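You operate a simulated robot arm through the tools that you are given. There is no shell and no other tool. Be economical: measure what you need, move in short steps, check, and stop when the job is done.

You run a simulated robot arm. Do the job below in one go: nothing can be reset, and whatever is moved stays where it is left.

JOB
Shut the feed, vent the rig, drain the tube and put the green nozzle in the small green tray.
Fine: vent before the hood opens; shut the drain again. Set down upright: green nozzle. Where these are worked on the way, their far stop is far enough and under half their travel is too little: blue valve of the measuring tube.

Only the result counts: the job must be done as asked and must still hold three seconds after the hand-in. Knocking over, shifting, dropping, spilling or breaking anything else fails it.

ROBOT AND FRAMES
A 7-joint arm with a two-finger parallel gripper on a trunk, on a base that drives. Base frame: it is fixed to the floor where the robot stands at the start and does not move with it; the origin is under the middle of the robot, x ahead of it, y to its left, z up. Readings come in m, degrees, newtons and seconds.
With the tool pointing down near the work surface it reaches from about 0.46 to 0.92 m from the robot's upright axis, wherever it stands. Its first joint turns from -115.0 to 115.0 degrees. Places, roughly: blue valve of the measuring tube [0.7, -0.3, 0.7]; clear hood [1, -0.2, 0.9]; gauge of the nozzle rig [1, -0.1, 0.8]; inside of the small green tray [0.8, 0.6, 0.8]; measuring tube [1, -0.3, 0.9]; nozzle rig [0.9, -0.1, 0.8]; pressure knob of the nozzle rig [0.8, -0.1, 0.9]; red valve of the nozzle rig [0.7, 0, 0.7]; selector of the nozzle rig [0.8, -0.2, 0.9]. Payload 3.91 kg.
The TCP is the grasp point between the finger pads, 0.03 m short of the fingertips. In the tool frame z runs along the fingers and y along their closing line. Largest opening 0.11 m; finger width 0.02, thickness 0.01; the body of the gripper, 0.048 by 0.112 m, starts 0.055 m behind the TCP.
Orientation is that of the tool frame in the base frame, as a unit quaternion [w, x, y, z]. With the fingers straight down and closing along the base's y, the tool's x points along the base's -x, its y along +y and its z along -z.

CONTROLS
- The arm moves only by the tool apply_moves. Its argument "steps" is a list of rows, each a list of 3 entries, a list of its own where there are three numbers: the shift along the tool's x, y, z in m, then the turn, a rotation vector about the tool's x, y, z in degrees, then the gripper command, from -1 (fully open) to 1 (shut), values between in proportion. In form: [[[x, y, z], [wx, wy, wz], hand], ...]. A call has 1 to 12 rows; each row is the pose to reach, as a shift and turn from the pose commanded when the call began, along the tool's axes at that moment. Rows are played at 5 a second. More than 0.05 m and 8.6 degrees between two rows, or a gripper value outside its range, and nothing of the call is played. A pose out of reach is approached as far as the arm can. The call stops where the force on the tool passes 40 N (or 10 N more than at its start, if that is more) or the arm is blocked; 0.2 s more then pass. The fingers move at their own pace (about 0.153 m/s each) and stop on an object; they squeeze with about 27 N. The grip force told is the motor's: it shows also when the fingers shut on nothing. Time passes only in rows, and 0.2 s behind the last, so rows that repeat a pose let the fingers close. It gives the time, the measured TCP pose, the force on the tool (base axes), the opening and the grip force at its end, in the units of the frame above (readings bear some noise), with the torque about the TCP (base axes, N m) and any sound that the robot's microphone picked up.
- Cameras (640 x 400 px; columns grow to the right, rows downward): "scene" is now at [0.2173, 0.1855, 1.4198]; the picture's right is [-0.26, -0.97, 0.00], its down [-0.63, 0.17, -0.76] and it looks along [0.73, -0.19, -0.66] (base axes); focal length 251 px, centre (320, 200). "wrist" rides on the gripper at [0.072, 0.017, -0.103] in the tool frame; the picture's right is [-0.23, 0.97, 0.00], its down [-0.76, -0.18, -0.62] and it looks along [-0.61, -0.14, 0.78] (tool axes); focal length 222 px, centre (320, 200). There is no depth. A picture from a camera that has moved, and an enlarged one, comes with that camera's place and axes in the base frame and with its lens. The place of the scene camera against the robot may be out by one fixed shift of up to 0.018 m in any direction.
- grab_frame(camera): a new picture of that camera. No time passes.
- slide_trunk(by): slides the trunk up (or, below 0, down) by that many m; the arm and the scene camera ride with it, the base frame stays. It gives what a move gives, with no picture.
- steer(legs): drives the robot by 1 to 6 legs, each [ahead, left, turn to the left] in m, m and degrees, along the robot's own axes; the way and the turn of a leg run together, so that a leg with both is an arc; at most 1.5 m and 180 degrees a leg. The arm and the cameras ride along, it lands a little off, and it stops where it bumps. It gives what a move gives.
- aim_head(pan, tilt): turns the head with the scene camera to pan (to the left, within 80 degrees either way) and tilt (down, from -29 to 69), counted from straight ahead of the robot. It gives what a move gives.
- inspect(camera, box): a new picture of the part [left, top, right, bottom] of that camera's present view, enlarged. No time passes.
- close_job(): hands the job in; it is judged then, once.

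Work in short steps. Places have to be worked out from the pictures, the camera data and where the tool is seen: move nearer, look again, correct. Check each grasp and each placing, and mend what went wrong. You have 120 turns and 78 pictures in all, those below and enlarged ones among them. Open the gripper and draw the arm clear of the work before you hand the job in, unless the task says otherwise; then end with one line.

The tools are called after "Emit:" by a JSON object that holds its "op" and its "data". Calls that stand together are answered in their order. apply_moves: Moves the arm, as the interface text tells. Its arguments: {"type":"object","properties":{"steps":{"type":"array"}},"required":["steps"]} The other tools are called the same way: slide_trunk (by) slides the trunk up or down; steer (legs) drives the base; aim_head (pan, tilt) turns the head that bears the scene camera; grab_frame (camera) takes a picture; inspect (camera, box) takes an enlarged picture of a part of a camera's view; close_job () hands the job in.

At the start:

```text
time: 0.0
ee_pos: [0.5513, -0.0693, 1.2188]
tool_rot: [0.0, -0.001, 1.0, 0.0]
ft_force: [0.1, 1.0, -0.7]
ft_torque: [-0.01, 0.01, 0.01]
opening: 0.1102
finger_force: 0.0
trunk travel left (down, up): [-0.75, 0.24]
robot x, y, heading: [-0.0027, 0.0003, -0.1]
head pan, tilt: [-14.8, 40.9]
```

scene: 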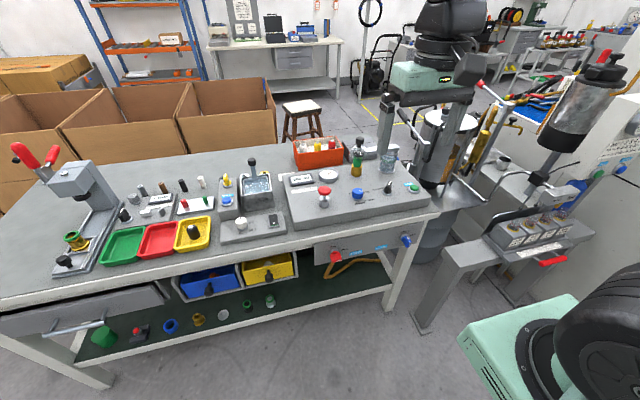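
wrist: 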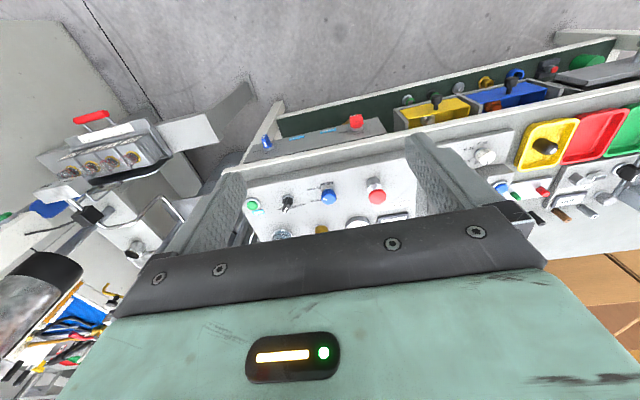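

I start with enlarged views of the rig and the valve front.

Emit:
{"op": "inspect", "data": {"camera": "scene", "box": [270, 120, 450, 232]}}

Emit:
{"op": "inspect", "data": {"camera": "scene", "box": [290, 200, 450, 300]}}

Emit:
{"op": "inspect", "data": {"camera": "scene", "box": [80, 150, 290, 282]}}

```text
3.56 times, centred on (360, 176) of scene
camera zoom: at [0.2173, 0.1855, 1.4198], right [-0.26, -0.97, 0.0], down [-0.63, 0.17, -0.76], along [0.73, -0.19, -0.66], focal length 891 px, centre (178, 285)
```

zoom: 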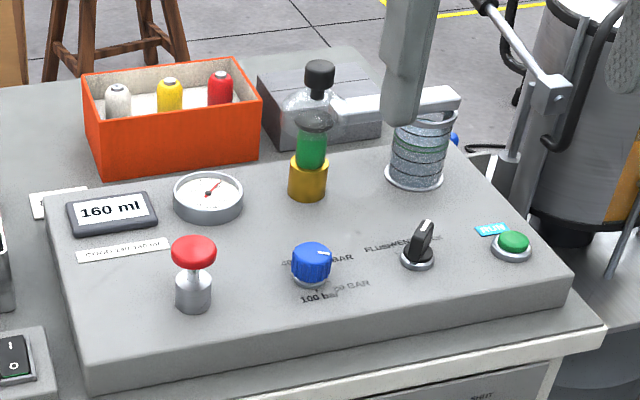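

```text
4.00 times, centred on (370, 250) of scene
camera zoom: at [0.2173, 0.1855, 1.4198], right [-0.26, -0.97, 0.0], down [-0.63, 0.17, -0.76], along [0.73, -0.19, -0.66], focal length 1002 px, centre (120, 0)
```

zoom: 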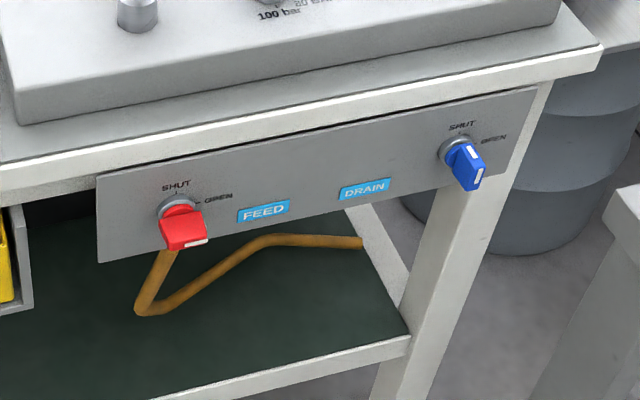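

```text
3.03 times, centred on (185, 216) of scene
camera zoom: at [0.2173, 0.1855, 1.4198], right [-0.26, -0.97, 0.0], down [-0.63, 0.17, -0.76], along [0.73, -0.19, -0.66], focal length 760 px, centre (729, 152)
```

zoom: 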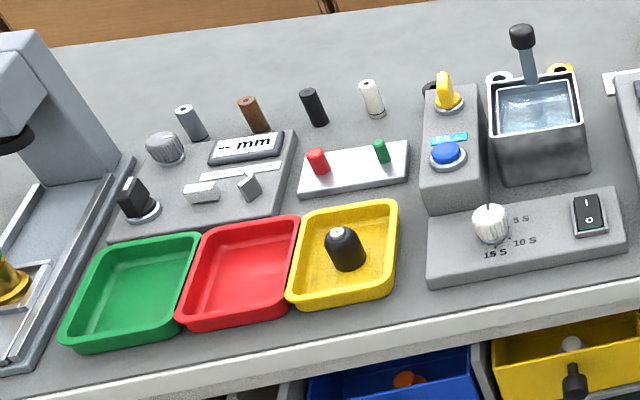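

Zoom renders sharply, so I zoom further into the controls and the hood.

Emit:
{"op": "inspect", "data": {"camera": "scene", "box": [340, 175, 430, 210]}}

Emit:
{"op": "inspect", "data": {"camera": "scene", "box": [335, 130, 415, 180]}}

Emit:
{"op": "inspect", "data": {"camera": "scene", "box": [280, 165, 350, 210]}}

```text
7.11 times, centred on (385, 192) of scene
camera zoom: at [0.2173, 0.1855, 1.4198], right [-0.26, -0.97, 0.0], down [-0.63, 0.17, -0.76], along [0.73, -0.19, -0.66], focal length 1782 px, centre (-142, 253)
```

zoom: 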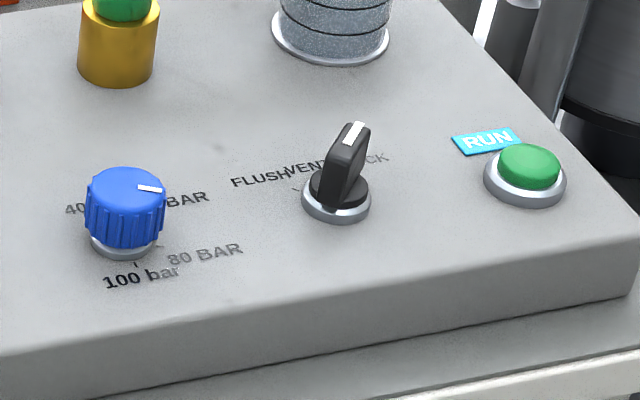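

```text
8.00 times, centred on (375, 155) of scene
camera zoom: at [0.2173, 0.1855, 1.4198], right [-0.26, -0.97, 0.0], down [-0.63, 0.17, -0.76], along [0.73, -0.19, -0.66], focal length 2005 px, centre (-120, 560)
```

zoom: 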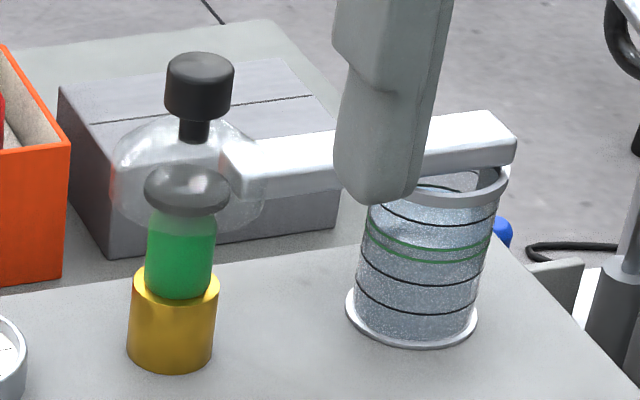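

```text
8.89 times, centred on (315, 188) of scene
camera zoom: at [0.2173, 0.1855, 1.4198], right [-0.26, -0.97, 0.0], down [-0.63, 0.17, -0.76], along [0.73, -0.19, -0.66], focal length 2228 px, centre (364, 311)
```

zoom: 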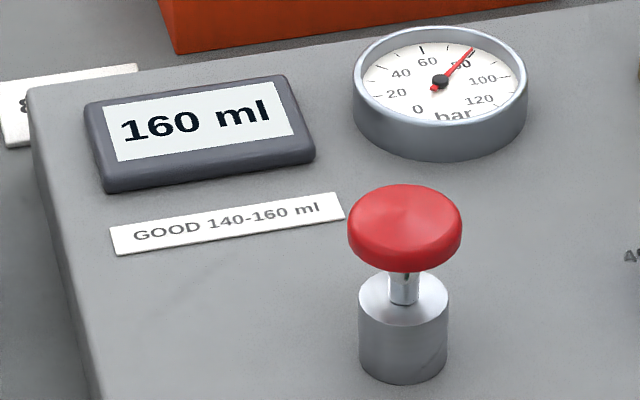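

The gripper hides part of the rig; I shift the arm left to clear the scene view.

Emit:
{"op": "apply_moves", "data": {"steps": [[[0, 0.05, 0], [0, 0, 0], -1], [[0, 0.1, 0], [0, 0, 0], -1], [[0, 0.15, 0], [0, 0, 0], -1], [[0, 0.2, 0], [0, 0, 0], -1], [[0, 0.25, 0], [0, 0, 0], -1], [[0, 0.3, 0], [0, 0, 0], -1], [[0, 0.35, 0], [0, 0, 0], -1]]}}

Emit:
{"op": "inspect", "data": {"camera": "scene", "box": [340, 120, 440, 182]}}

Emit:
{"op": "grab_frame", "data": {"camera": "wrist"}}

```text
time: 1.6
ee_pos: [0.5509, 0.2821, 1.2209]
tool_rot: [0.0, 0.001, 1.0, 0.0]
ft_force: [0.0, -0.8, 0.1]
ft_torque: [0.07, 0.02, -0.03]
opening: 0.1102
finger_force: 0.1
trunk travel left (down, up): [-0.75, 0.24]
robot x, y, heading: [-0.0033, -0.0005, -0.1]
head pan, tilt: [-14.8, 40.9]
```

```text
6.40 times, centred on (390, 151) of scene
camera zoom: at [0.2173, 0.1848, 1.4199], right [-0.26, -0.97, 0.0], down [-0.63, 0.17, -0.76], along [0.73, -0.19, -0.66], focal length 1604 px, centre (-128, 514)
```

zoom: 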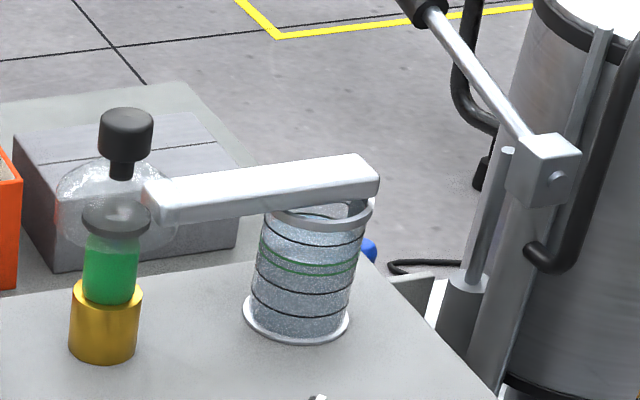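

```text
68 pictures are left
camera wrist: at [0.4794, 0.2986, 1.3233], right [0.23, 0.97, 0.0], down [0.76, -0.18, 0.62], along [0.61, -0.14, -0.78], focal length 222 px, centre (320, 200)
```

wrist: 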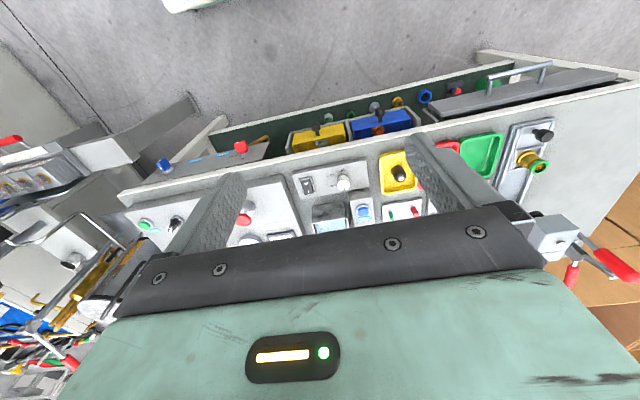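

I lower the trunk to get a flatter view of the hood and the valves (the arm hangs ahead of the table edge, well above it).

Emit:
{"op": "slide_trunk", "data": {"by": -0.3}}

Emit:
{"op": "grab_frame", "data": {"camera": "scene"}}

```text
time: 4.6
ee_pos: [0.551, 0.2823, 0.919]
tool_rot: [0.0, -0.001, 1.0, -0.001]
ft_force: [-0.3, -0.1, -0.2]
ft_torque: [0.01, 0.03, 0.01]
opening: 0.1101
finger_force: 0.2
trunk travel left (down, up): [-0.45, 0.54]
robot x, y, heading: [0.0005, -0.0012, -0.1]
head pan, tilt: [-14.8, 40.9]
```

```text
67 pictures are left
camera scene: at [0.2173, 0.1856, 1.1198], right [-0.26, -0.97, 0.0], down [-0.63, 0.17, -0.76], along [0.73, -0.19, -0.66], focal length 251 px, centre (320, 200)
```

scene: 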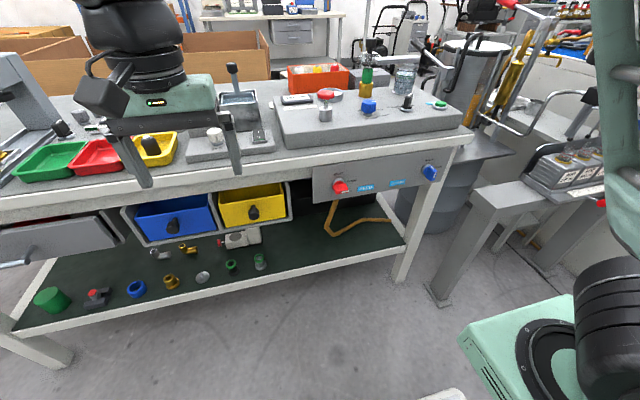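

Emit:
{"op": "inspect", "data": {"camera": "scene", "box": [315, 40, 475, 140]}}

Emit:
{"op": "inspect", "data": {"camera": "scene", "box": [310, 150, 450, 220]}}

```text
4.00 times, centred on (395, 90) of scene
camera zoom: at [0.2173, 0.1856, 1.1198], right [-0.26, -0.97, 0.0], down [-0.63, 0.17, -0.76], along [0.73, -0.19, -0.66], focal length 1002 px, centre (20, 640)
```

zoom: 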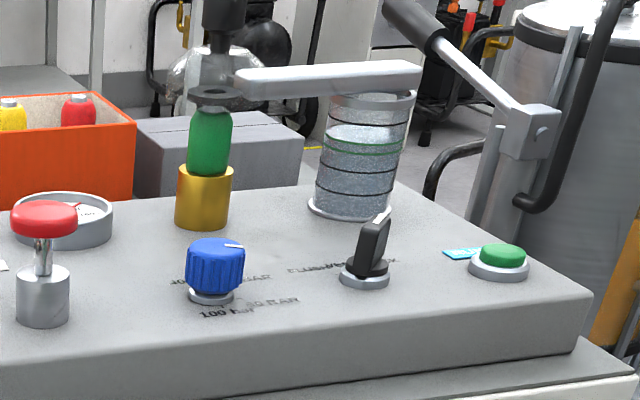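

```text
4.57 times, centred on (380, 185) of scene
camera zoom: at [0.2173, 0.1856, 1.1198], right [-0.26, -0.97, 0.0], down [-0.63, 0.17, -0.76], along [0.73, -0.19, -0.66], focal length 1146 px, centre (46, 269)
```

zoom: 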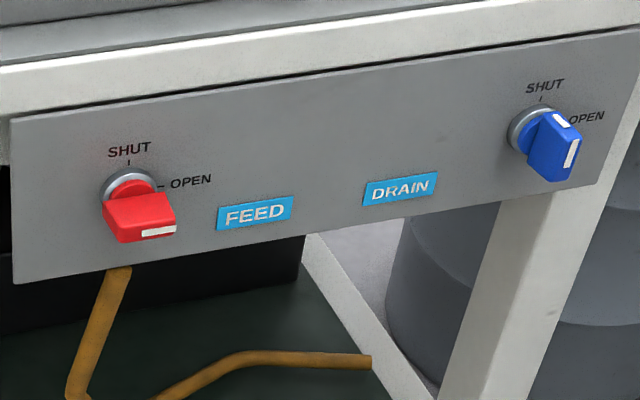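

Valves read as: red at about (0.72, 0, 0.713), open; blue at (0.72, -0.27, 0.713), shut. To calibrate the scene camera's shift I zoom on the fingertips, whose place is known.

Emit:
{"op": "inspect", "data": {"camera": "scene", "box": [110, 110, 260, 204]}}

```text
4.26 times, centred on (185, 157) of scene
camera zoom: at [0.2173, 0.1856, 1.1198], right [-0.26, -0.97, 0.0], down [-0.63, 0.17, -0.76], along [0.73, -0.19, -0.66], focal length 1066 px, centre (894, 383)
```

zoom: 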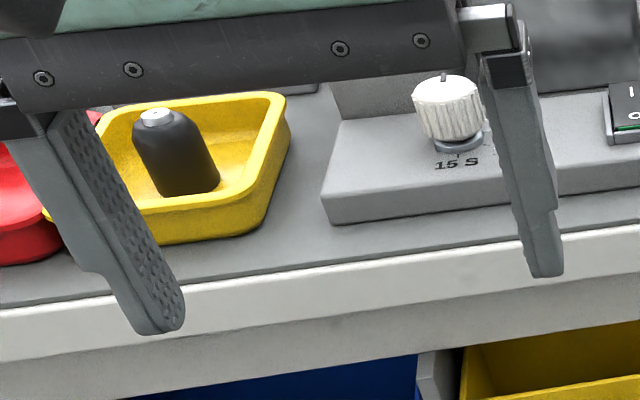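

The fingertips appear a few px up-left of the prediction, so true places are roughly (+0.002, -0.007, -0.013) from computed ones. I back the base off for room to point the tool forward.

Emit:
{"op": "steer", "data": {"legs": [[-0.25, 0, 0]]}}

Emit:
{"op": "apply_moves", "data": {"steps": [[[0, -0.02, 0], [0, -8, 0], -1], [[0, -0.04, 0], [0, -16, 0], -1], [[0, -0.06, 0], [0, -24, 0], -1], [[0, -0.08, 0.0], [0, -32, 0], -1], [[0, -0.1, 0.0], [0, -40, 0], -1], [[0, -0.12, 0.0], [0, -48, 0], -1], [[0, -0.14, 0.0], [0, -56, 0], -1], [[0, -0.16, 0.0], [0, -64, 0], -1], [[0, -0.18, 0.0], [0, -72, 0], -1], [[0, -0.2, 0.0], [0, -80, 0], -1], [[0, -0.22, 0.0], [0, -88, 0], -1], [[0, -0.24, 0.0], [0, -90, 0], -1]]}}

Emit:
{"op": "grab_frame", "data": {"camera": "scene"}}

```text
time: 6.4
ee_pos: [0.2982, 0.2833, 0.921]
tool_rot: [0.0, -0.001, 1.0, 0.0]
ft_force: [-0.3, -1.2, -0.9]
ft_torque: [-0.02, 0.0, 0.0]
opening: 0.11
finger_force: 0.0
trunk travel left (down, up): [-0.45, 0.54]
robot x, y, heading: [-0.2543, -0.0011, -0.1]
head pan, tilt: [-14.8, 40.9]
```

```text
time: 9.0
ee_pos: [0.3377, 0.1011, 0.9381]
tool_rot: [0.707, 0.0, 0.707, 0.0]
ft_force: [0.6, -0.6, -0.5]
ft_torque: [0.04, 0.01, 0.01]
opening: 0.1098
finger_force: 0.0
out of reach, approached as far as the arm can: row 10, 11, 12
trunk travel left (down, up): [-0.45, 0.54]
robot x, y, heading: [-0.253, 0.0034, -0.1]
head pan, tilt: [-14.8, 40.9]
```

```text
63 pictures are left
camera scene: at [-0.0357, 0.1858, 1.1198], right [-0.25, -0.97, 0.0], down [-0.63, 0.17, -0.76], along [0.73, -0.19, -0.65], focal length 251 px, centre (320, 200)
```

scene: 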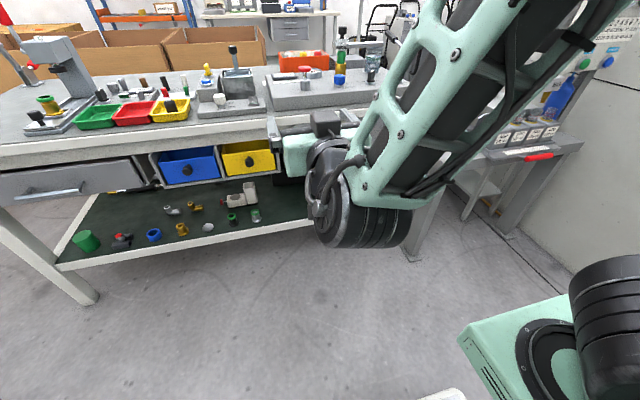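

Tool now points forward. I move it toward a standoff ahead of the red valve while rolling it 90° so the fingers close vertically.

Emit:
{"op": "apply_moves", "data": {"steps": [[[0.015, -0.004, 0.02], [0, 0, 7.5], -1], [[0.03, -0.008, 0.04], [0, 0, 15], -0.5], [[0.045, -0.012, 0.06], [0, 0, 22.5], 0.1], [[0.06, -0.016, 0.08], [0, 0, 30], 0.1], [[0.08, -0.02, 0.1], [0, 0, 37.5], 0.1], [[0.1, -0.024, 0.12], [0, 0, 45], 0.1], [[0.12, -0.028, 0.14], [0, 0, 52.5], 0.1], [[0.14, -0.032, 0.16], [0, 0, 60], 0.1], [[0.16, -0.036, 0.18], [0, 0, 67.5], 0.1], [[0.18, -0.04, 0.2], [0, 0, 75], 0.1], [[0.2, -0.045, 0.22], [0, 0, 82.5], 0.1], [[0.22, -0.05, 0.24], [0, 0, 90], 0.1]]}}

Emit:
{"op": "grab_frame", "data": {"camera": "scene"}}

Emit:
{"op": "grab_frame", "data": {"camera": "wrist"}}

```text
time: 11.6
ee_pos: [0.6109, 0.0452, 0.8974]
tool_rot: [0.464, 0.519, 0.557, 0.452]
ft_force: [-0.8, -0.6, 0.4]
ft_torque: [0.05, 0.02, 0.0]
opening: 0.0494
finger_force: 0.1
out of reach, approached as far as the arm can: row 7, 8, 9, 10, 11, 12
trunk travel left (down, up): [-0.45, 0.54]
robot x, y, heading: [-0.2537, -0.0033, -0.1]
head pan, tilt: [-14.8, 40.9]
```

```text
62 pictures are left
camera scene: at [-0.0359, 0.186, 1.1198], right [-0.25, -0.97, 0.0], down [-0.63, 0.17, -0.76], along [0.73, -0.19, -0.65], focal length 251 px, centre (320, 200)
```

scene: 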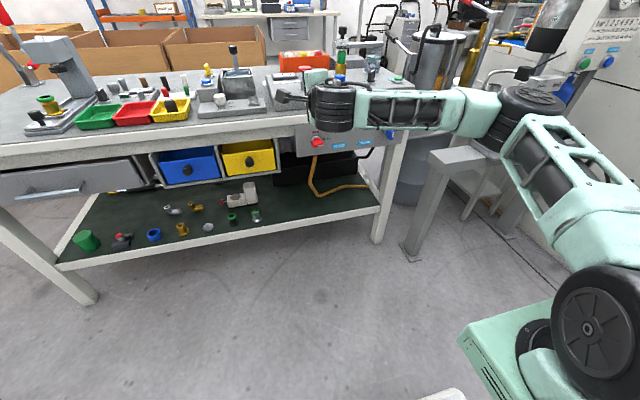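

```text
61 pictures are left
camera wrist: at [0.5081, 0.1157, 0.9265], right [0.16, -0.18, 0.97], down [-0.62, -0.78, -0.04], along [0.77, -0.6, -0.24], focal length 222 px, centre (320, 200)
```

wrist: 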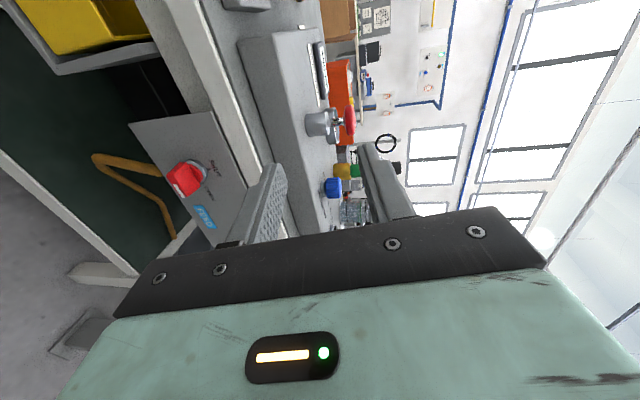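

The arm lies free in front of the table but too high; I lower the trunk by 0.2 m to bring the tool to valve height.

Emit:
{"op": "slide_trunk", "data": {"by": -0.2}}

Emit:
{"op": "grab_frame", "data": {"camera": "scene"}}

```text
time: 13.8
ee_pos: [0.6089, 0.044, 0.6952]
tool_rot: [0.465, 0.519, 0.558, 0.45]
ft_force: [0.5, 0.0, -0.7]
ft_torque: [-0.01, 0.03, 0.0]
opening: 0.0496
finger_force: 0.0
trunk travel left (down, up): [-0.25, 0.74]
robot x, y, heading: [-0.2535, -0.0004, 0.2]
head pan, tilt: [-14.8, 40.9]
```

```text
60 pictures are left
camera scene: at [-0.0356, 0.1857, 0.9198], right [-0.25, -0.97, 0.0], down [-0.63, 0.17, -0.76], along [0.73, -0.19, -0.66], focal length 251 px, centre (320, 200)
```

scene: 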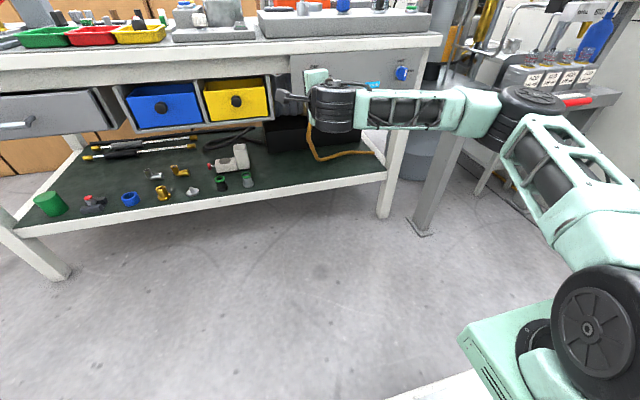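

Tool is at valve height; I level it (remaining ~9° tilt) and shift right to face the red valve at a standoff.

Emit:
{"op": "apply_moves", "data": {"steps": [[[-0.01, 0.0, 0.0], [-4.6, -0.7, 1.5], 0.1], [[-0.03, 0.0, 0.0], [-9.3, -1.4, 3.1], 0.1], [[-0.05, 0.0, 0.0], [-9.3, -1.4, 3.1], 0.1]]}}

Emit:
{"op": "grab_frame", "data": {"camera": "wrist"}}

Emit:
{"op": "inspect", "data": {"camera": "scene", "box": [260, 50, 420, 150]}}

```text
time: 14.6
ee_pos: [0.6115, -0.0035, 0.7546]
tool_rot: [0.483, 0.511, 0.525, 0.48]
ft_force: [0.2, 0.4, 0.0]
ft_torque: [0.01, 0.04, -0.02]
opening: 0.0497
finger_force: 0.1
out of reach, approached as far as the arm can: row 1, 2, 3
trunk travel left (down, up): [-0.25, 0.74]
robot x, y, heading: [-0.2532, -0.0052, 0.1]
head pan, tilt: [-14.8, 40.9]
```

```text
59 pictures are left
camera wrist: at [0.5082, 0.0687, 0.7769], right [0.07, -0.21, 0.97], down [-0.63, -0.77, -0.12], along [0.78, -0.6, -0.19], focal length 222 px, centre (320, 200)
```

wrist: 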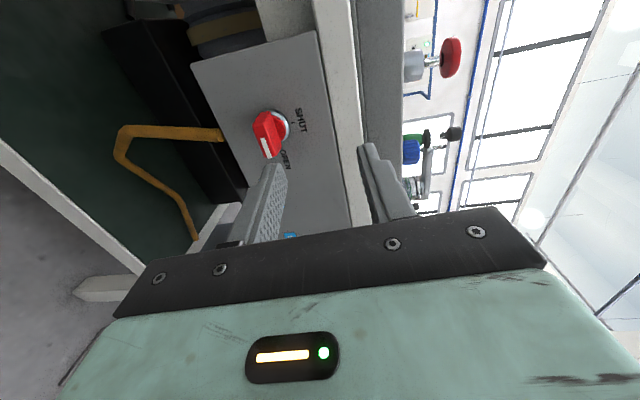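

```text
4.00 times, centred on (340, 100) of scene
camera zoom: at [-0.0357, 0.1859, 0.9198], right [-0.25, -0.97, 0.0], down [-0.63, 0.17, -0.76], along [0.73, -0.19, -0.66], focal length 1002 px, centre (240, 600)
```

zoom: 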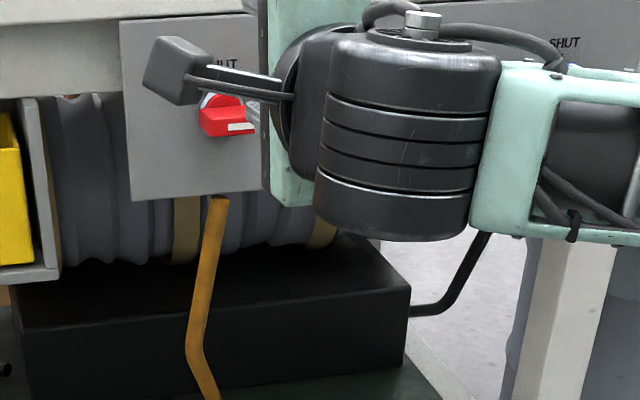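

Wrist view puts the valve axis at about y=0.000, z=0.703. The arm can't go this low at this trunk height, so I lower the trunk 0.12 m more.

Emit:
{"op": "slide_trunk", "data": {"by": -0.12}}

Emit:
{"op": "apply_moves", "data": {"steps": [[[0.0, 0.02, 0.0], [0, 0, 0], 0.1], [[0.0, 0.04, 0.0], [0, 0, 0], 0.1], [[0.0, 0.06, 0.0], [0, 0, 0], 0.1]]}}

```text
time: 16.1
ee_pos: [0.6109, -0.0035, 0.6349]
tool_rot: [0.483, 0.512, 0.524, 0.48]
ft_force: [-0.1, -0.6, 0.0]
ft_torque: [-0.01, 0.01, 0.03]
opening: 0.0497
finger_force: 0.0
trunk travel left (down, up): [-0.13, 0.86]
robot x, y, heading: [-0.2514, -0.0019, -0.1]
head pan, tilt: [-14.8, 40.9]
```

```text
time: 16.9
ee_pos: [0.6124, -0.0038, 0.6937]
tool_rot: [0.483, 0.512, 0.524, 0.48]
ft_force: [-0.9, 0.1, -0.3]
ft_torque: [0.0, -0.01, 0.01]
opening: 0.0493
finger_force: 0.1
trunk travel left (down, up): [-0.13, 0.86]
robot x, y, heading: [-0.2504, -0.0026, 0.2]
head pan, tilt: [-14.8, 40.9]
```

Reached freely now. I level the last 4° and centre on the axis, then look.

Emit:
{"op": "apply_moves", "data": {"steps": [[[0.002, 0.005, 0.0], [-2, -0.3, 0.5], 0.1], [[0.0035, 0.0095, 0.0], [-4.2, -0.5, 0.9], 0.1], [[0.0035, 0.0095, 0.0], [-4.2, -0.5, 0.9], 0.1]]}}

Emit:
{"op": "grab_frame", "data": {"camera": "wrist"}}

```text
time: 17.7
ee_pos: [0.616, -0.001, 0.7034]
tool_rot: [0.5, 0.5, 0.5, 0.5]
ft_force: [0.4, 0.2, 1.2]
ft_torque: [0.01, 0.02, 0.02]
opening: 0.0497
finger_force: 0.0
trunk travel left (down, up): [-0.13, 0.86]
robot x, y, heading: [-0.2535, 0.0036, 0.3]
head pan, tilt: [-14.8, 40.9]
```

```text
57 pictures are left
camera wrist: at [0.5123, 0.0727, 0.7196], right [0.0, -0.23, 0.97], down [-0.62, -0.76, -0.18], along [0.78, -0.61, -0.14], focal length 222 px, centre (320, 200)
```

wrist: 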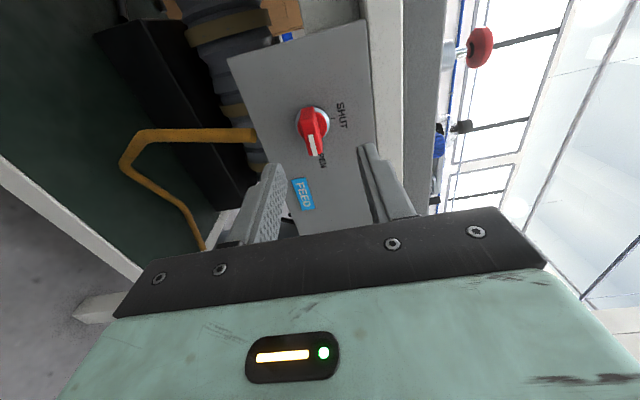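

Valve axis aligns with the tool (z ≈ 0.699). Advancing with the fingers around the handle.

Emit:
{"op": "apply_moves", "data": {"steps": [[[0, -0.003, 0.02], [0, 0, 0], 0.1], [[0, -0.003, 0.04], [0, 0, 0], 0.1], [[0, -0.003, 0.055], [0, 0, 0], 0.1], [[0, -0.003, 0.066], [0, 0, 0], 0.1]]}}

Emit:
{"op": "grab_frame", "data": {"camera": "wrist"}}

```text
time: 18.7
ee_pos: [0.6825, 0.0013, 0.6983]
tool_rot: [0.5, 0.5, 0.5, 0.5]
ft_force: [0.2, 0.2, -0.6]
ft_torque: [-0.01, 0.03, 0.03]
opening: 0.0497
finger_force: 0.0
trunk travel left (down, up): [-0.13, 0.86]
robot x, y, heading: [-0.2559, 0.0003, 0.2]
head pan, tilt: [-14.8, 40.9]
```

```text
56 pictures are left
camera wrist: at [0.5792, 0.0727, 0.715], right [0.0, -0.23, 0.97], down [-0.62, -0.76, -0.18], along [0.78, -0.61, -0.14], focal length 222 px, centre (320, 200)
```

wrist: 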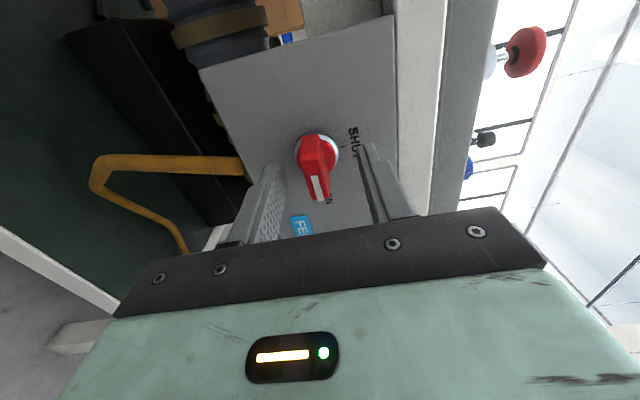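

The handle sits just at the fingertips; I creep 10 mm further and close.

Emit:
{"op": "apply_moves", "data": {"steps": [[[0, 0, 0.005], [0, 0, 0], 0.1], [[0, 0, 0.01], [0, 0, 0], 0.1], [[0, 0, 0.01], [0, 0, 0], 0.5], [[0, 0, 0.01], [0, 0, 0], 0.8], [[0, 0, 0.01], [0, 0, 0], 1], [[0, 0, 0.01], [0, 0, 0], 1]]}}

Emit:
{"op": "grab_frame", "data": {"camera": "wrist"}}

```text
time: 20.1
ee_pos: [0.6928, 0.0011, 0.6957]
tool_rot: [0.498, 0.501, 0.503, 0.498]
ft_force: [-14.0, -1.1, -33.7]
ft_torque: [0.08, -0.57, -0.62]
opening: 0.013
finger_force: 44.5
trunk travel left (down, up): [-0.13, 0.86]
robot x, y, heading: [-0.2519, 0.0023, -0.3]
head pan, tilt: [-14.8, 40.9]
```

```text
55 pictures are left
camera wrist: at [0.5899, 0.0734, 0.7122], right [0.01, -0.23, 0.97], down [-0.62, -0.76, -0.17], along [0.78, -0.61, -0.15], focal length 222 px, centre (320, 200)
```

wrist: 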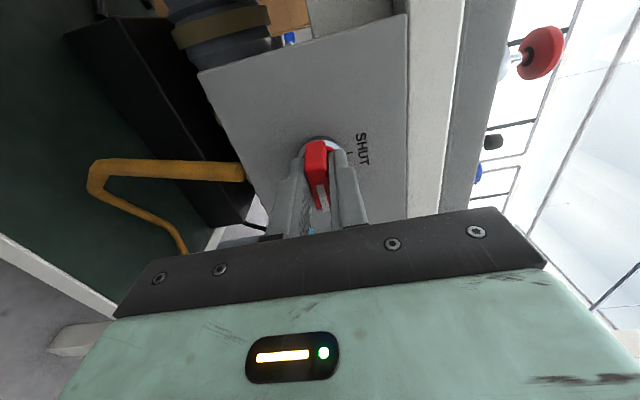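

Handle gripped (13 mm). The tool is pushed down by the handle, so I relieve it by a few mm before turning.

Emit:
{"op": "apply_moves", "data": {"steps": [[[0, -0.002, -0.001], [0, 0, 0], 1], [[0, -0.004, -0.001], [0, 0, 0], 1]]}}

```text
time: 20.7
ee_pos: [0.6934, 0.0002, 0.6954]
tool_rot: [0.5, 0.5, 0.501, 0.5]
ft_force: [12.1, -2.2, -21.9]
ft_torque: [0.1, -0.07, 1.25]
opening: 0.0127
finger_force: 45.6
trunk travel left (down, up): [-0.13, 0.86]
robot x, y, heading: [-0.25, -0.0023, -0.1]
head pan, tilt: [-14.8, 40.9]
```

Emit:
{"op": "apply_moves", "data": {"steps": [[[0, -0.003, 0], [0, 0, 0], 1], [[0, -0.004, 0], [0, 0, -7], 1], [[0, -0.004, 0], [0, 0, -14], 1], [[0, -0.004, 0], [0, 0, -21], 1]]}}

```text
time: 21.7
ee_pos: [0.6916, 0.0015, 0.6944]
tool_rot: [0.584, 0.4, 0.583, 0.399]
ft_force: [33.1, 3.3, 6.8]
ft_torque: [0.01, 0.62, -0.4]
opening: 0.0132
finger_force: 45.3
trunk travel left (down, up): [-0.13, 0.86]
robot x, y, heading: [-0.2515, -0.0016, 0.0]
head pan, tilt: [-14.8, 40.9]
```

Turning works (22°). A pull along x builds up, so I add a small forward shift while turning on.

Emit:
{"op": "apply_moves", "data": {"steps": [[[0, 0, 0.003], [0, 0, 0], 1], [[0, 0, 0.003], [0, 0, -8], 1], [[0, 0, 0.003], [0, 0, -16], 1], [[0, 0, 0.003], [0, 0, -24], 1]]}}

```text
time: 22.4
ee_pos: [0.6927, -0.0006, 0.6937]
tool_rot: [0.616, 0.347, 0.615, 0.349]
ft_force: [-10.8, -3.8, 3.2]
ft_torque: [0.01, 0.38, 0.17]
opening: 0.0128
finger_force: 45.4
trunk travel left (down, up): [-0.13, 0.86]
robot x, y, heading: [-0.2548, -0.0008, 0.3]
head pan, tilt: [-14.8, 40.9]
stopped in row 3: the force on the tool passed its limit at 46 N (the readings are from after the stop); the commanded pose is now the measured one
```

Emit:
{"op": "apply_moves", "data": {"steps": [[[0, 0, 0], [0, 0, -4], 1], [[0, 0, 0], [0, 0, -8], 1], [[0, 0, 0], [0, 0, -12], 1], [[0, 0, 0], [0, 0, -16], 1]]}}

```text
time: 23.4
ee_pos: [0.6909, -0.001, 0.6927]
tool_rot: [0.658, 0.259, 0.658, 0.258]
ft_force: [-4.6, -2.5, 3.6]
ft_torque: [0.02, 1.26, 0.38]
opening: 0.013
finger_force: 45.0
trunk travel left (down, up): [-0.13, 0.86]
robot x, y, heading: [-0.2571, 0.0031, 0.0]
head pan, tilt: [-14.8, 40.9]
```

Slower steps work (now about 43° remaining). I continue at that pace.

Emit:
{"op": "apply_moves", "data": {"steps": [[[0, 0, 0], [0, 0, -4], 1], [[0, 0, 0], [0, 0, -8], 1], [[0, 0, 0], [0, 0, -12], 1], [[0, 0, 0], [0, 0, -16], 1], [[0, 0, 0], [0, 0, -20], 1], [[0, 0, 0], [0, 0, -24], 1]]}}

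Emit:
{"op": "apply_moves", "data": {"steps": [[[0, 0, 0], [0, 0, -4], 1], [[0, 0, 0], [0, 0, -8], 1], [[0, 0, 0], [0, 0, -12], 1], [[0, 0, 0], [0, 0, -16], 1], [[0, 0, 0], [0, 0, -20], 1]]}}

Emit:
{"op": "grab_frame", "data": {"camera": "wrist"}}

```text
time: 24.8
ee_pos: [0.6908, -0.0009, 0.6916]
tool_rot: [0.698, 0.116, 0.697, 0.115]
ft_force: [-15.1, -13.0, -0.2]
ft_torque: [0.01, 0.18, -0.4]
opening: 0.0129
finger_force: 44.6
trunk travel left (down, up): [-0.13, 0.86]
robot x, y, heading: [-0.2534, -0.0031, 0.0]
head pan, tilt: [-14.8, 40.9]
```

```text
time: 26.0
ee_pos: [0.6905, -0.0019, 0.6915]
tool_rot: [0.707, -0.005, 0.707, -0.007]
ft_force: [-17.7, -20.6, -5.5]
ft_torque: [1.0, 0.47, -0.74]
opening: 0.0128
finger_force: 44.9
trunk travel left (down, up): [-0.13, 0.86]
robot x, y, heading: [-0.2533, 0.001, 0.1]
head pan, tilt: [-14.8, 40.9]
```

```text
54 pictures are left
camera wrist: at [0.5879, 0.0135, 0.619], right [0.0, 0.98, 0.21], down [-0.62, -0.16, 0.77], along [0.78, -0.13, 0.61], focal length 222 px, centre (320, 200)
```

wrist: 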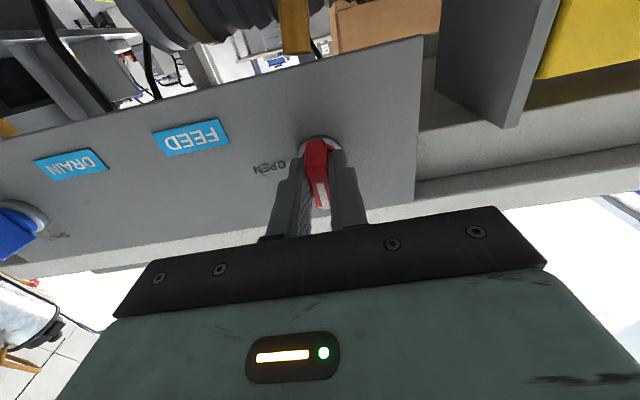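

Red handle is upright at its stop (torque 1 N m): feed shut. I open and back off.

Emit:
{"op": "apply_moves", "data": {"steps": [[[0, 0, 0], [0, 0, 0], 0.4], [[0, 0, 0], [0, 0, 0], 0.0], [[0, 0, 0], [0, 0, 0], 0.0], [[0, 0, -0.03], [0, 0, 0], 0.0], [[0, 0, -0.06], [0, 0, 0], 0.0], [[0, 0, -0.09], [0, 0, 0], 0]]}}

Emit:
{"op": "grab_frame", "data": {"camera": "wrist"}}

```text
time: 27.4
ee_pos: [0.6051, 0.0008, 0.6926]
tool_rot: [0.707, -0.007, 0.707, -0.006]
ft_force: [-0.3, 0.0, -0.1]
ft_torque: [-0.01, 0.02, 0.0]
opening: 0.0551
finger_force: 0.1
trunk travel left (down, up): [-0.13, 0.86]
robot x, y, heading: [-0.2553, 0.0013, 0.2]
head pan, tilt: [-14.8, 40.9]
```

```text
53 pictures are left
camera wrist: at [0.5009, 0.0163, 0.6193], right [0.0, 0.98, 0.21], down [-0.62, -0.16, 0.76], along [0.78, -0.13, 0.61], focal length 222 px, centre (320, 200)
```

wrist: 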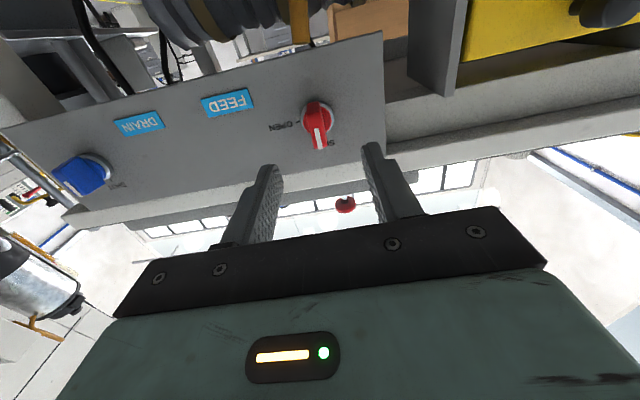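

Feed confirmed shut. Next the vent: I raise the trunk well above the table and turn the tool down again.

Emit:
{"op": "slide_trunk", "data": {"by": 0.6}}

Emit:
{"op": "apply_moves", "data": {"steps": [[[0, 0, -0.01], [0, 8, 0], 0], [[0, 0, -0.02], [0, 16, 0], 0], [[0, 0, -0.03], [0, 24, 0], 0], [[0, 0, -0.04], [0, 32, 0], 0], [[0, 0, -0.05], [0, 40, 0], 0], [[0, 0, -0.05], [0, 48, 0], 0], [[0, 0, -0.05], [0, 56, 0], 0], [[0, 0, -0.05], [0, 64, 0], 0], [[0, 0, -0.05], [0, 72, 0], 0], [[0, 0, -0.05], [0, 80, 0], 0], [[0, 0, -0.05], [0, 88, 0], 0], [[0, 0, -0.05], [0, 90, 0], 0]]}}

Emit:
{"op": "grab_frame", "data": {"camera": "scene"}}

```text
refused: 0.6 is not a number from -0.4 to 0.4
```

```text
time: 30.0
ee_pos: [0.5517, 0.0006, 0.6918]
tool_rot: [-0.001, -0.002, 1.0, -0.009]
ft_force: [-0.5, 0.0, 0.1]
ft_torque: [-0.01, 0.0, -0.02]
opening: 0.0548
finger_force: 0.1
trunk travel left (down, up): [-0.13, 0.86]
robot x, y, heading: [-0.2522, 0.0013, -0.1]
head pan, tilt: [-14.8, 40.9]
```

```text
52 pictures are left
camera scene: at [-0.0366, 0.1854, 0.7998], right [-0.26, -0.97, 0.0], down [-0.63, 0.17, -0.76], along [0.73, -0.19, -0.66], focal length 251 px, centre (320, 200)
```

scene: 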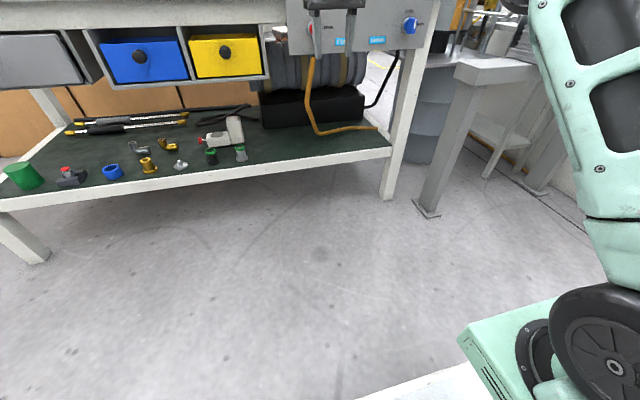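

The slide was over the limit but the tool turned down fine. I raise by 0.4 and drive forward again, then look.

Emit:
{"op": "slide_trunk", "data": {"by": 0.4}}

Emit:
{"op": "steer", "data": {"legs": [[0.25, 0, 0]]}}

Emit:
{"op": "grab_frame", "data": {"camera": "scene"}}

Emit:
{"op": "inspect", "data": {"camera": "wrist", "box": [160, 150, 480, 350]}}

```text
time: 33.8
ee_pos: [0.5511, 0.001, 1.0923]
tool_rot: [-0.001, -0.001, 1.0, -0.009]
ft_force: [-0.2, 0.7, -0.3]
ft_torque: [0.0, 0.0, -0.02]
opening: 0.055
finger_force: 0.1
trunk travel left (down, up): [-0.53, 0.46]
robot x, y, heading: [-0.2525, 0.0016, 0.0]
head pan, tilt: [-14.8, 40.9]
```

```text
time: 35.7
ee_pos: [0.8042, 0.0028, 1.091]
tool_rot: [0.001, -0.001, 1.0, -0.01]
ft_force: [0.1, -0.4, 1.0]
ft_torque: [-0.03, -0.01, 0.0]
opening: 0.0548
finger_force: 0.0
trunk travel left (down, up): [-0.53, 0.46]
robot x, y, heading: [0.0001, 0.0021, 0.1]
head pan, tilt: [-14.8, 40.9]
```

```text
51 pictures are left
camera scene: at [0.2164, 0.1862, 1.1998], right [-0.25, -0.97, 0.0], down [-0.63, 0.17, -0.76], along [0.73, -0.19, -0.66], focal length 251 px, centre (320, 200)
```

scene: 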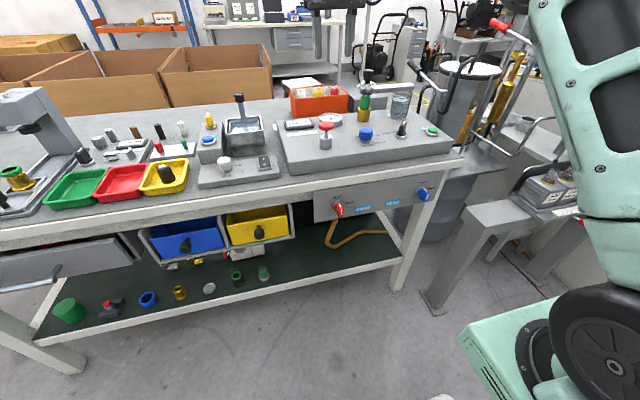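

```text
2.00 times, centred on (320, 250) of wrist
camera zoom: at [0.7324, 0.0209, 1.1948], right [0.22, 0.97, -0.02], down [0.76, -0.16, 0.63], along [0.61, -0.16, -0.78], focal length 444 px, centre (320, 100)
```

zoom: 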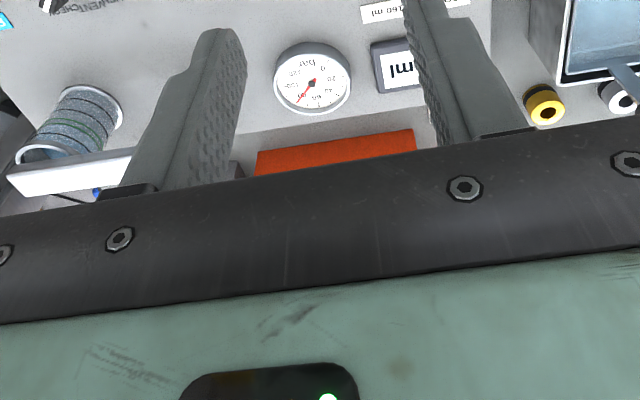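

I shift the hand over the selector at this height and look with the wrist camera.

Emit:
{"op": "apply_moves", "data": {"steps": [[[0, -0.045, 0], [0, 0, 0], 0], [[0, -0.09, 0], [0, 0, 0], 0], [[0, -0.135, 0], [0, 0, 0], 0], [[0, -0.18, 0], [0, 0, 0], 0], [[0, -0.225, 0], [0, 0, 0], 0]]}}

Emit:
{"op": "grab_frame", "data": {"camera": "wrist"}}

Emit:
{"op": "inspect", "data": {"camera": "scene", "box": [330, 50, 450, 150]}}

```text
time: 36.9
ee_pos: [0.8075, -0.2238, 1.096]
tool_rot: [0.0, -0.002, 1.0, -0.009]
ft_force: [-0.1, 0.8, -0.2]
ft_torque: [-0.03, 0.0, 0.0]
opening: 0.0548
finger_force: 0.1
trunk travel left (down, up): [-0.53, 0.46]
robot x, y, heading: [-0.0019, -0.0013, 0.2]
head pan, tilt: [-14.8, 40.9]
```

```text
49 pictures are left
camera wrist: at [0.7352, -0.2055, 1.1988], right [0.22, 0.97, -0.02], down [0.76, -0.16, 0.63], along [0.61, -0.15, -0.78], focal length 222 px, centre (320, 200)
```

wrist: 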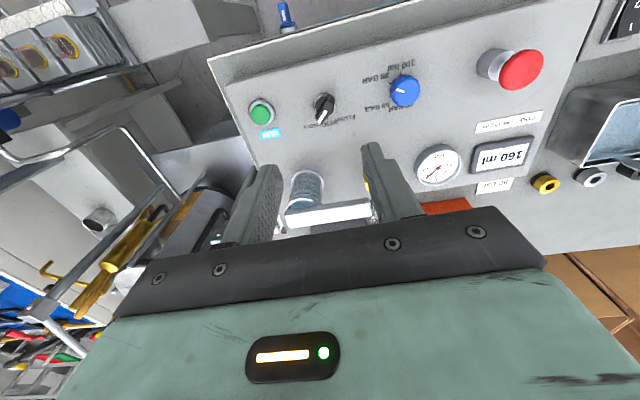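

```text
4.00 times, centred on (390, 100) of scene
camera zoom: at [0.2163, 0.1866, 1.1997], right [-0.25, -0.97, 0.0], down [-0.63, 0.17, -0.76], along [0.73, -0.19, -0.65], focal length 1002 px, centre (40, 600)
```

zoom: 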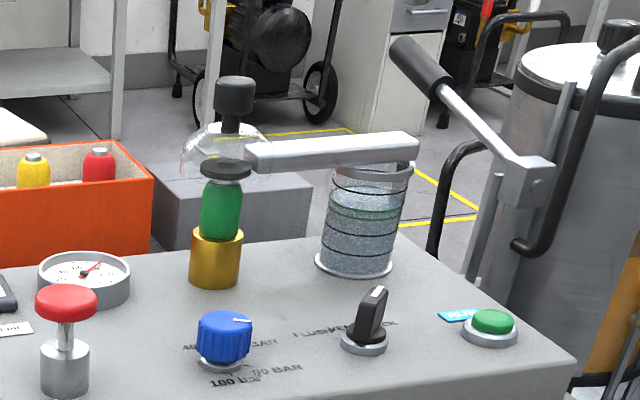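

Emit:
{"op": "inspect", "data": {"camera": "wrist", "box": [240, 70, 440, 195]}}

```text
3.20 times, centred on (340, 132) of wrist
camera zoom: at [0.7352, -0.2055, 1.1988], right [0.22, 0.97, -0.02], down [0.76, -0.16, 0.63], along [0.61, -0.15, -0.78], focal length 711 px, centre (256, 416)
```

zoom: 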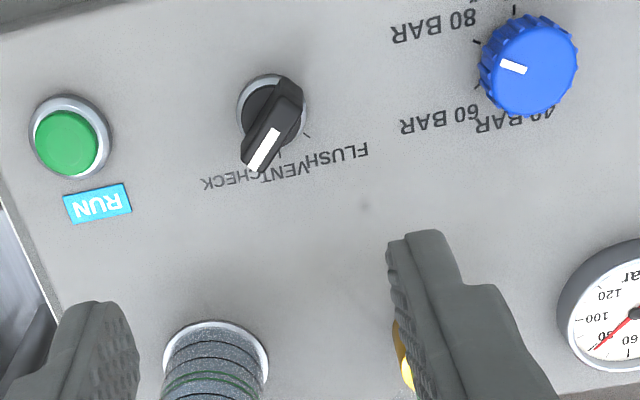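

Selector labels read FLUSH / VENT / CHECK; the mark points to CHECK, VENT is 45° counter-clockwise (straight ahead). Selector centre ≈ (0.830, -0.227). I align the fingers across the blade and descend partway.

Emit:
{"op": "apply_moves", "data": {"steps": [[[-0.004, 0, 0.02], [0, 0, 8], 0], [[-0.008, 0, 0.04], [0, 0, 16], 0], [[-0.012, 0, 0.06], [0, 0, 24], 0], [[-0.016, -0.001, 0.08], [0, 0, 32], 0], [[-0.02, -0.002, 0.1], [0, 0, 40], 0], [[-0.0225, -0.003, 0.12], [0, 0, 44], 0], [[-0.0225, -0.003, 0.14], [0, 0, 44], 0]]}}

Emit:
{"op": "grab_frame", "data": {"camera": "wrist"}}

Emit:
{"op": "inspect", "data": {"camera": "scene", "box": [330, 50, 450, 150]}}

```text
time: 38.5
ee_pos: [0.8283, -0.2281, 0.9595]
tool_rot: [0.004, 0.373, 0.928, -0.008]
ft_force: [-0.4, 0.6, 0.4]
ft_torque: [0.01, 0.01, -0.04]
opening: 0.0549
finger_force: 0.0
trunk travel left (down, up): [-0.53, 0.46]
robot x, y, heading: [-0.0023, 0.0006, 0.3]
head pan, tilt: [-14.8, 40.9]
```

```text
46 pictures are left
camera wrist: at [0.7881, -0.1638, 1.0607], right [0.84, 0.54, -0.01], down [0.43, -0.64, 0.64], along [0.34, -0.54, -0.77], focal length 222 px, centre (320, 200)
```

wrist: 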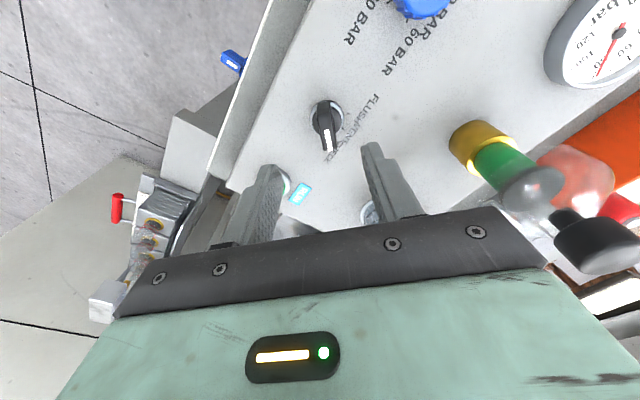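

```text
4.00 times, centred on (390, 100) of scene
camera zoom: at [0.2163, 0.1861, 1.1998], right [-0.25, -0.97, 0.0], down [-0.63, 0.17, -0.76], along [0.73, -0.19, -0.65], focal length 1002 px, centre (40, 600)
```

zoom: 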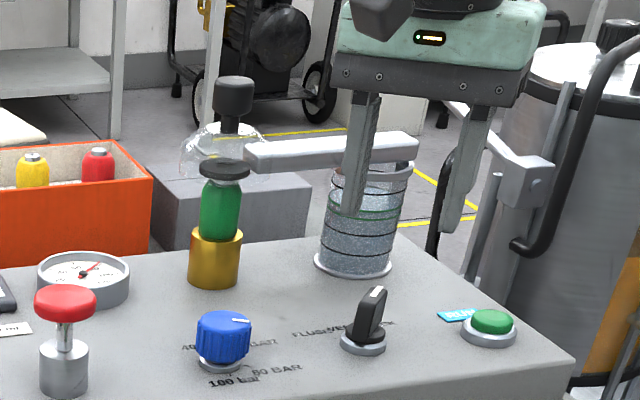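

Fingers straddle the blade line. Descending to TCP z ≈ 0.882 and closing.

Emit:
{"op": "apply_moves", "data": {"steps": [[[0, 0.002, 0.03], [0, 0, 0], 0], [[0, 0.002, 0.055], [0, 0, 0], 0], [[0, 0.002, 0.07], [0, 0, 0], 0], [[0, 0.002, 0.079], [0, 0, 0], 0]]}}

Emit:
{"op": "grab_frame", "data": {"camera": "wrist"}}

Emit:
{"op": "inspect", "data": {"camera": "scene", "box": [360, 80, 440, 150]}}

```text
time: 39.5
ee_pos: [0.8283, -0.2282, 0.878]
tool_rot: [0.003, 0.374, 0.927, -0.009]
ft_force: [-0.4, -0.2, -0.1]
ft_torque: [-0.02, 0.02, -0.01]
opening: 0.0551
finger_force: 0.0
trunk travel left (down, up): [-0.53, 0.46]
robot x, y, heading: [-0.002, -0.001, 0.1]
head pan, tilt: [-14.8, 40.9]
```

```text
44 pictures are left
camera wrist: at [0.7889, -0.1633, 0.9795], right [0.84, 0.54, -0.01], down [0.43, -0.64, 0.64], along [0.34, -0.54, -0.77], focal length 222 px, centre (320, 200)
```

wrist: 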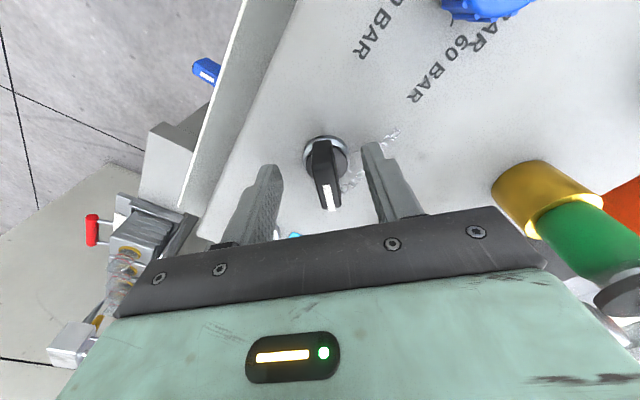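

```text
5.71 times, centred on (400, 115) of scene
camera zoom: at [0.2163, 0.1861, 1.1998], right [-0.25, -0.97, 0.0], down [-0.63, 0.17, -0.76], along [0.73, -0.19, -0.66], focal length 1432 px, centre (-137, 686)
```

zoom: 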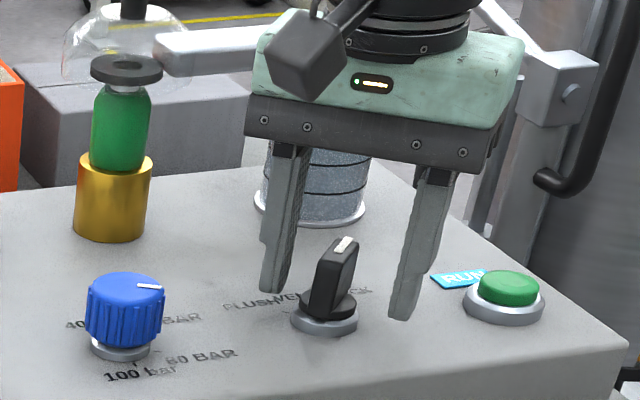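

Centred within ~5 mm; I nudge, lower 6 mm and close on the blade.

Emit:
{"op": "apply_moves", "data": {"steps": [[[0.0035, 0.0035, 0.006], [0, 0, 0], 0], [[0.0035, 0.0035, 0.006], [0, 0, 0], 0.5], [[0.0035, 0.0035, 0.006], [0, 0, 0], 0.9], [[0.0035, 0.0035, 0.006], [0, 0, 0], 1], [[0.0035, 0.0035, 0.006], [0, 0, 0], 1]]}}

```text
time: 40.7
ee_pos: [0.8304, -0.2229, 0.8705]
tool_rot: [0.003, 0.373, 0.928, -0.009]
ft_force: [5.3, 3.8, -0.9]
ft_torque: [0.1, -0.32, -0.45]
opening: 0.0327
finger_force: 45.2
trunk travel left (down, up): [-0.53, 0.46]
robot x, y, heading: [0.0035, -0.0008, 0.2]
head pan, tilt: [-14.8, 40.9]
```

Opening of 33 mm means I hold the round skirt, not the blade. I open, rise 12 mm and close again.

Emit:
{"op": "apply_moves", "data": {"steps": [[[0, 0, 0], [0, 0, 0], 0.2], [[0, 0, 0], [0, 0, 0], 0], [[0, 0, -0.012], [0, 0, 0], 0], [[0, 0, -0.012], [0, 0, 0], 0.5], [[0, 0, -0.012], [0, 0, 0], 1], [[0, 0, -0.012], [0, 0, 0], 1], [[0, 0, -0.012], [0, 0, 0], 1]]}}

Emit:
{"op": "grab_frame", "data": {"camera": "wrist"}}

```text
time: 42.3
ee_pos: [0.8293, -0.2207, 0.8843]
tool_rot: [0.005, 0.373, 0.928, -0.009]
ft_force: [4.4, 7.4, -0.5]
ft_torque: [0.74, -0.86, 0.03]
opening: 0.0129
finger_force: 44.8
trunk travel left (down, up): [-0.53, 0.46]
robot x, y, heading: [-0.0024, -0.001, 0.2]
head pan, tilt: [-14.8, 40.9]
```

```text
42 pictures are left
camera wrist: at [0.7882, -0.1576, 0.985], right [0.84, 0.55, -0.01], down [0.43, -0.64, 0.64], along [0.34, -0.54, -0.77], focal length 222 px, centre (320, 200)
```

wrist: 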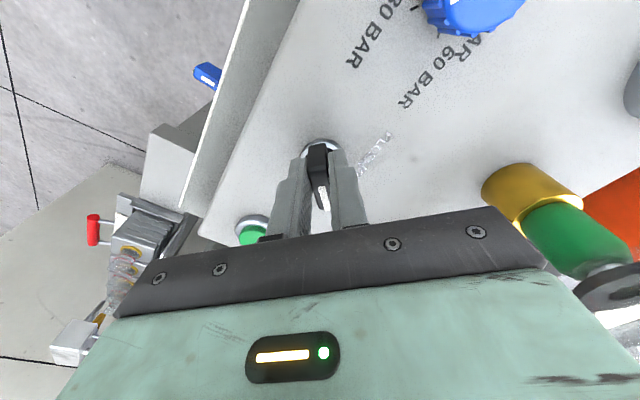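

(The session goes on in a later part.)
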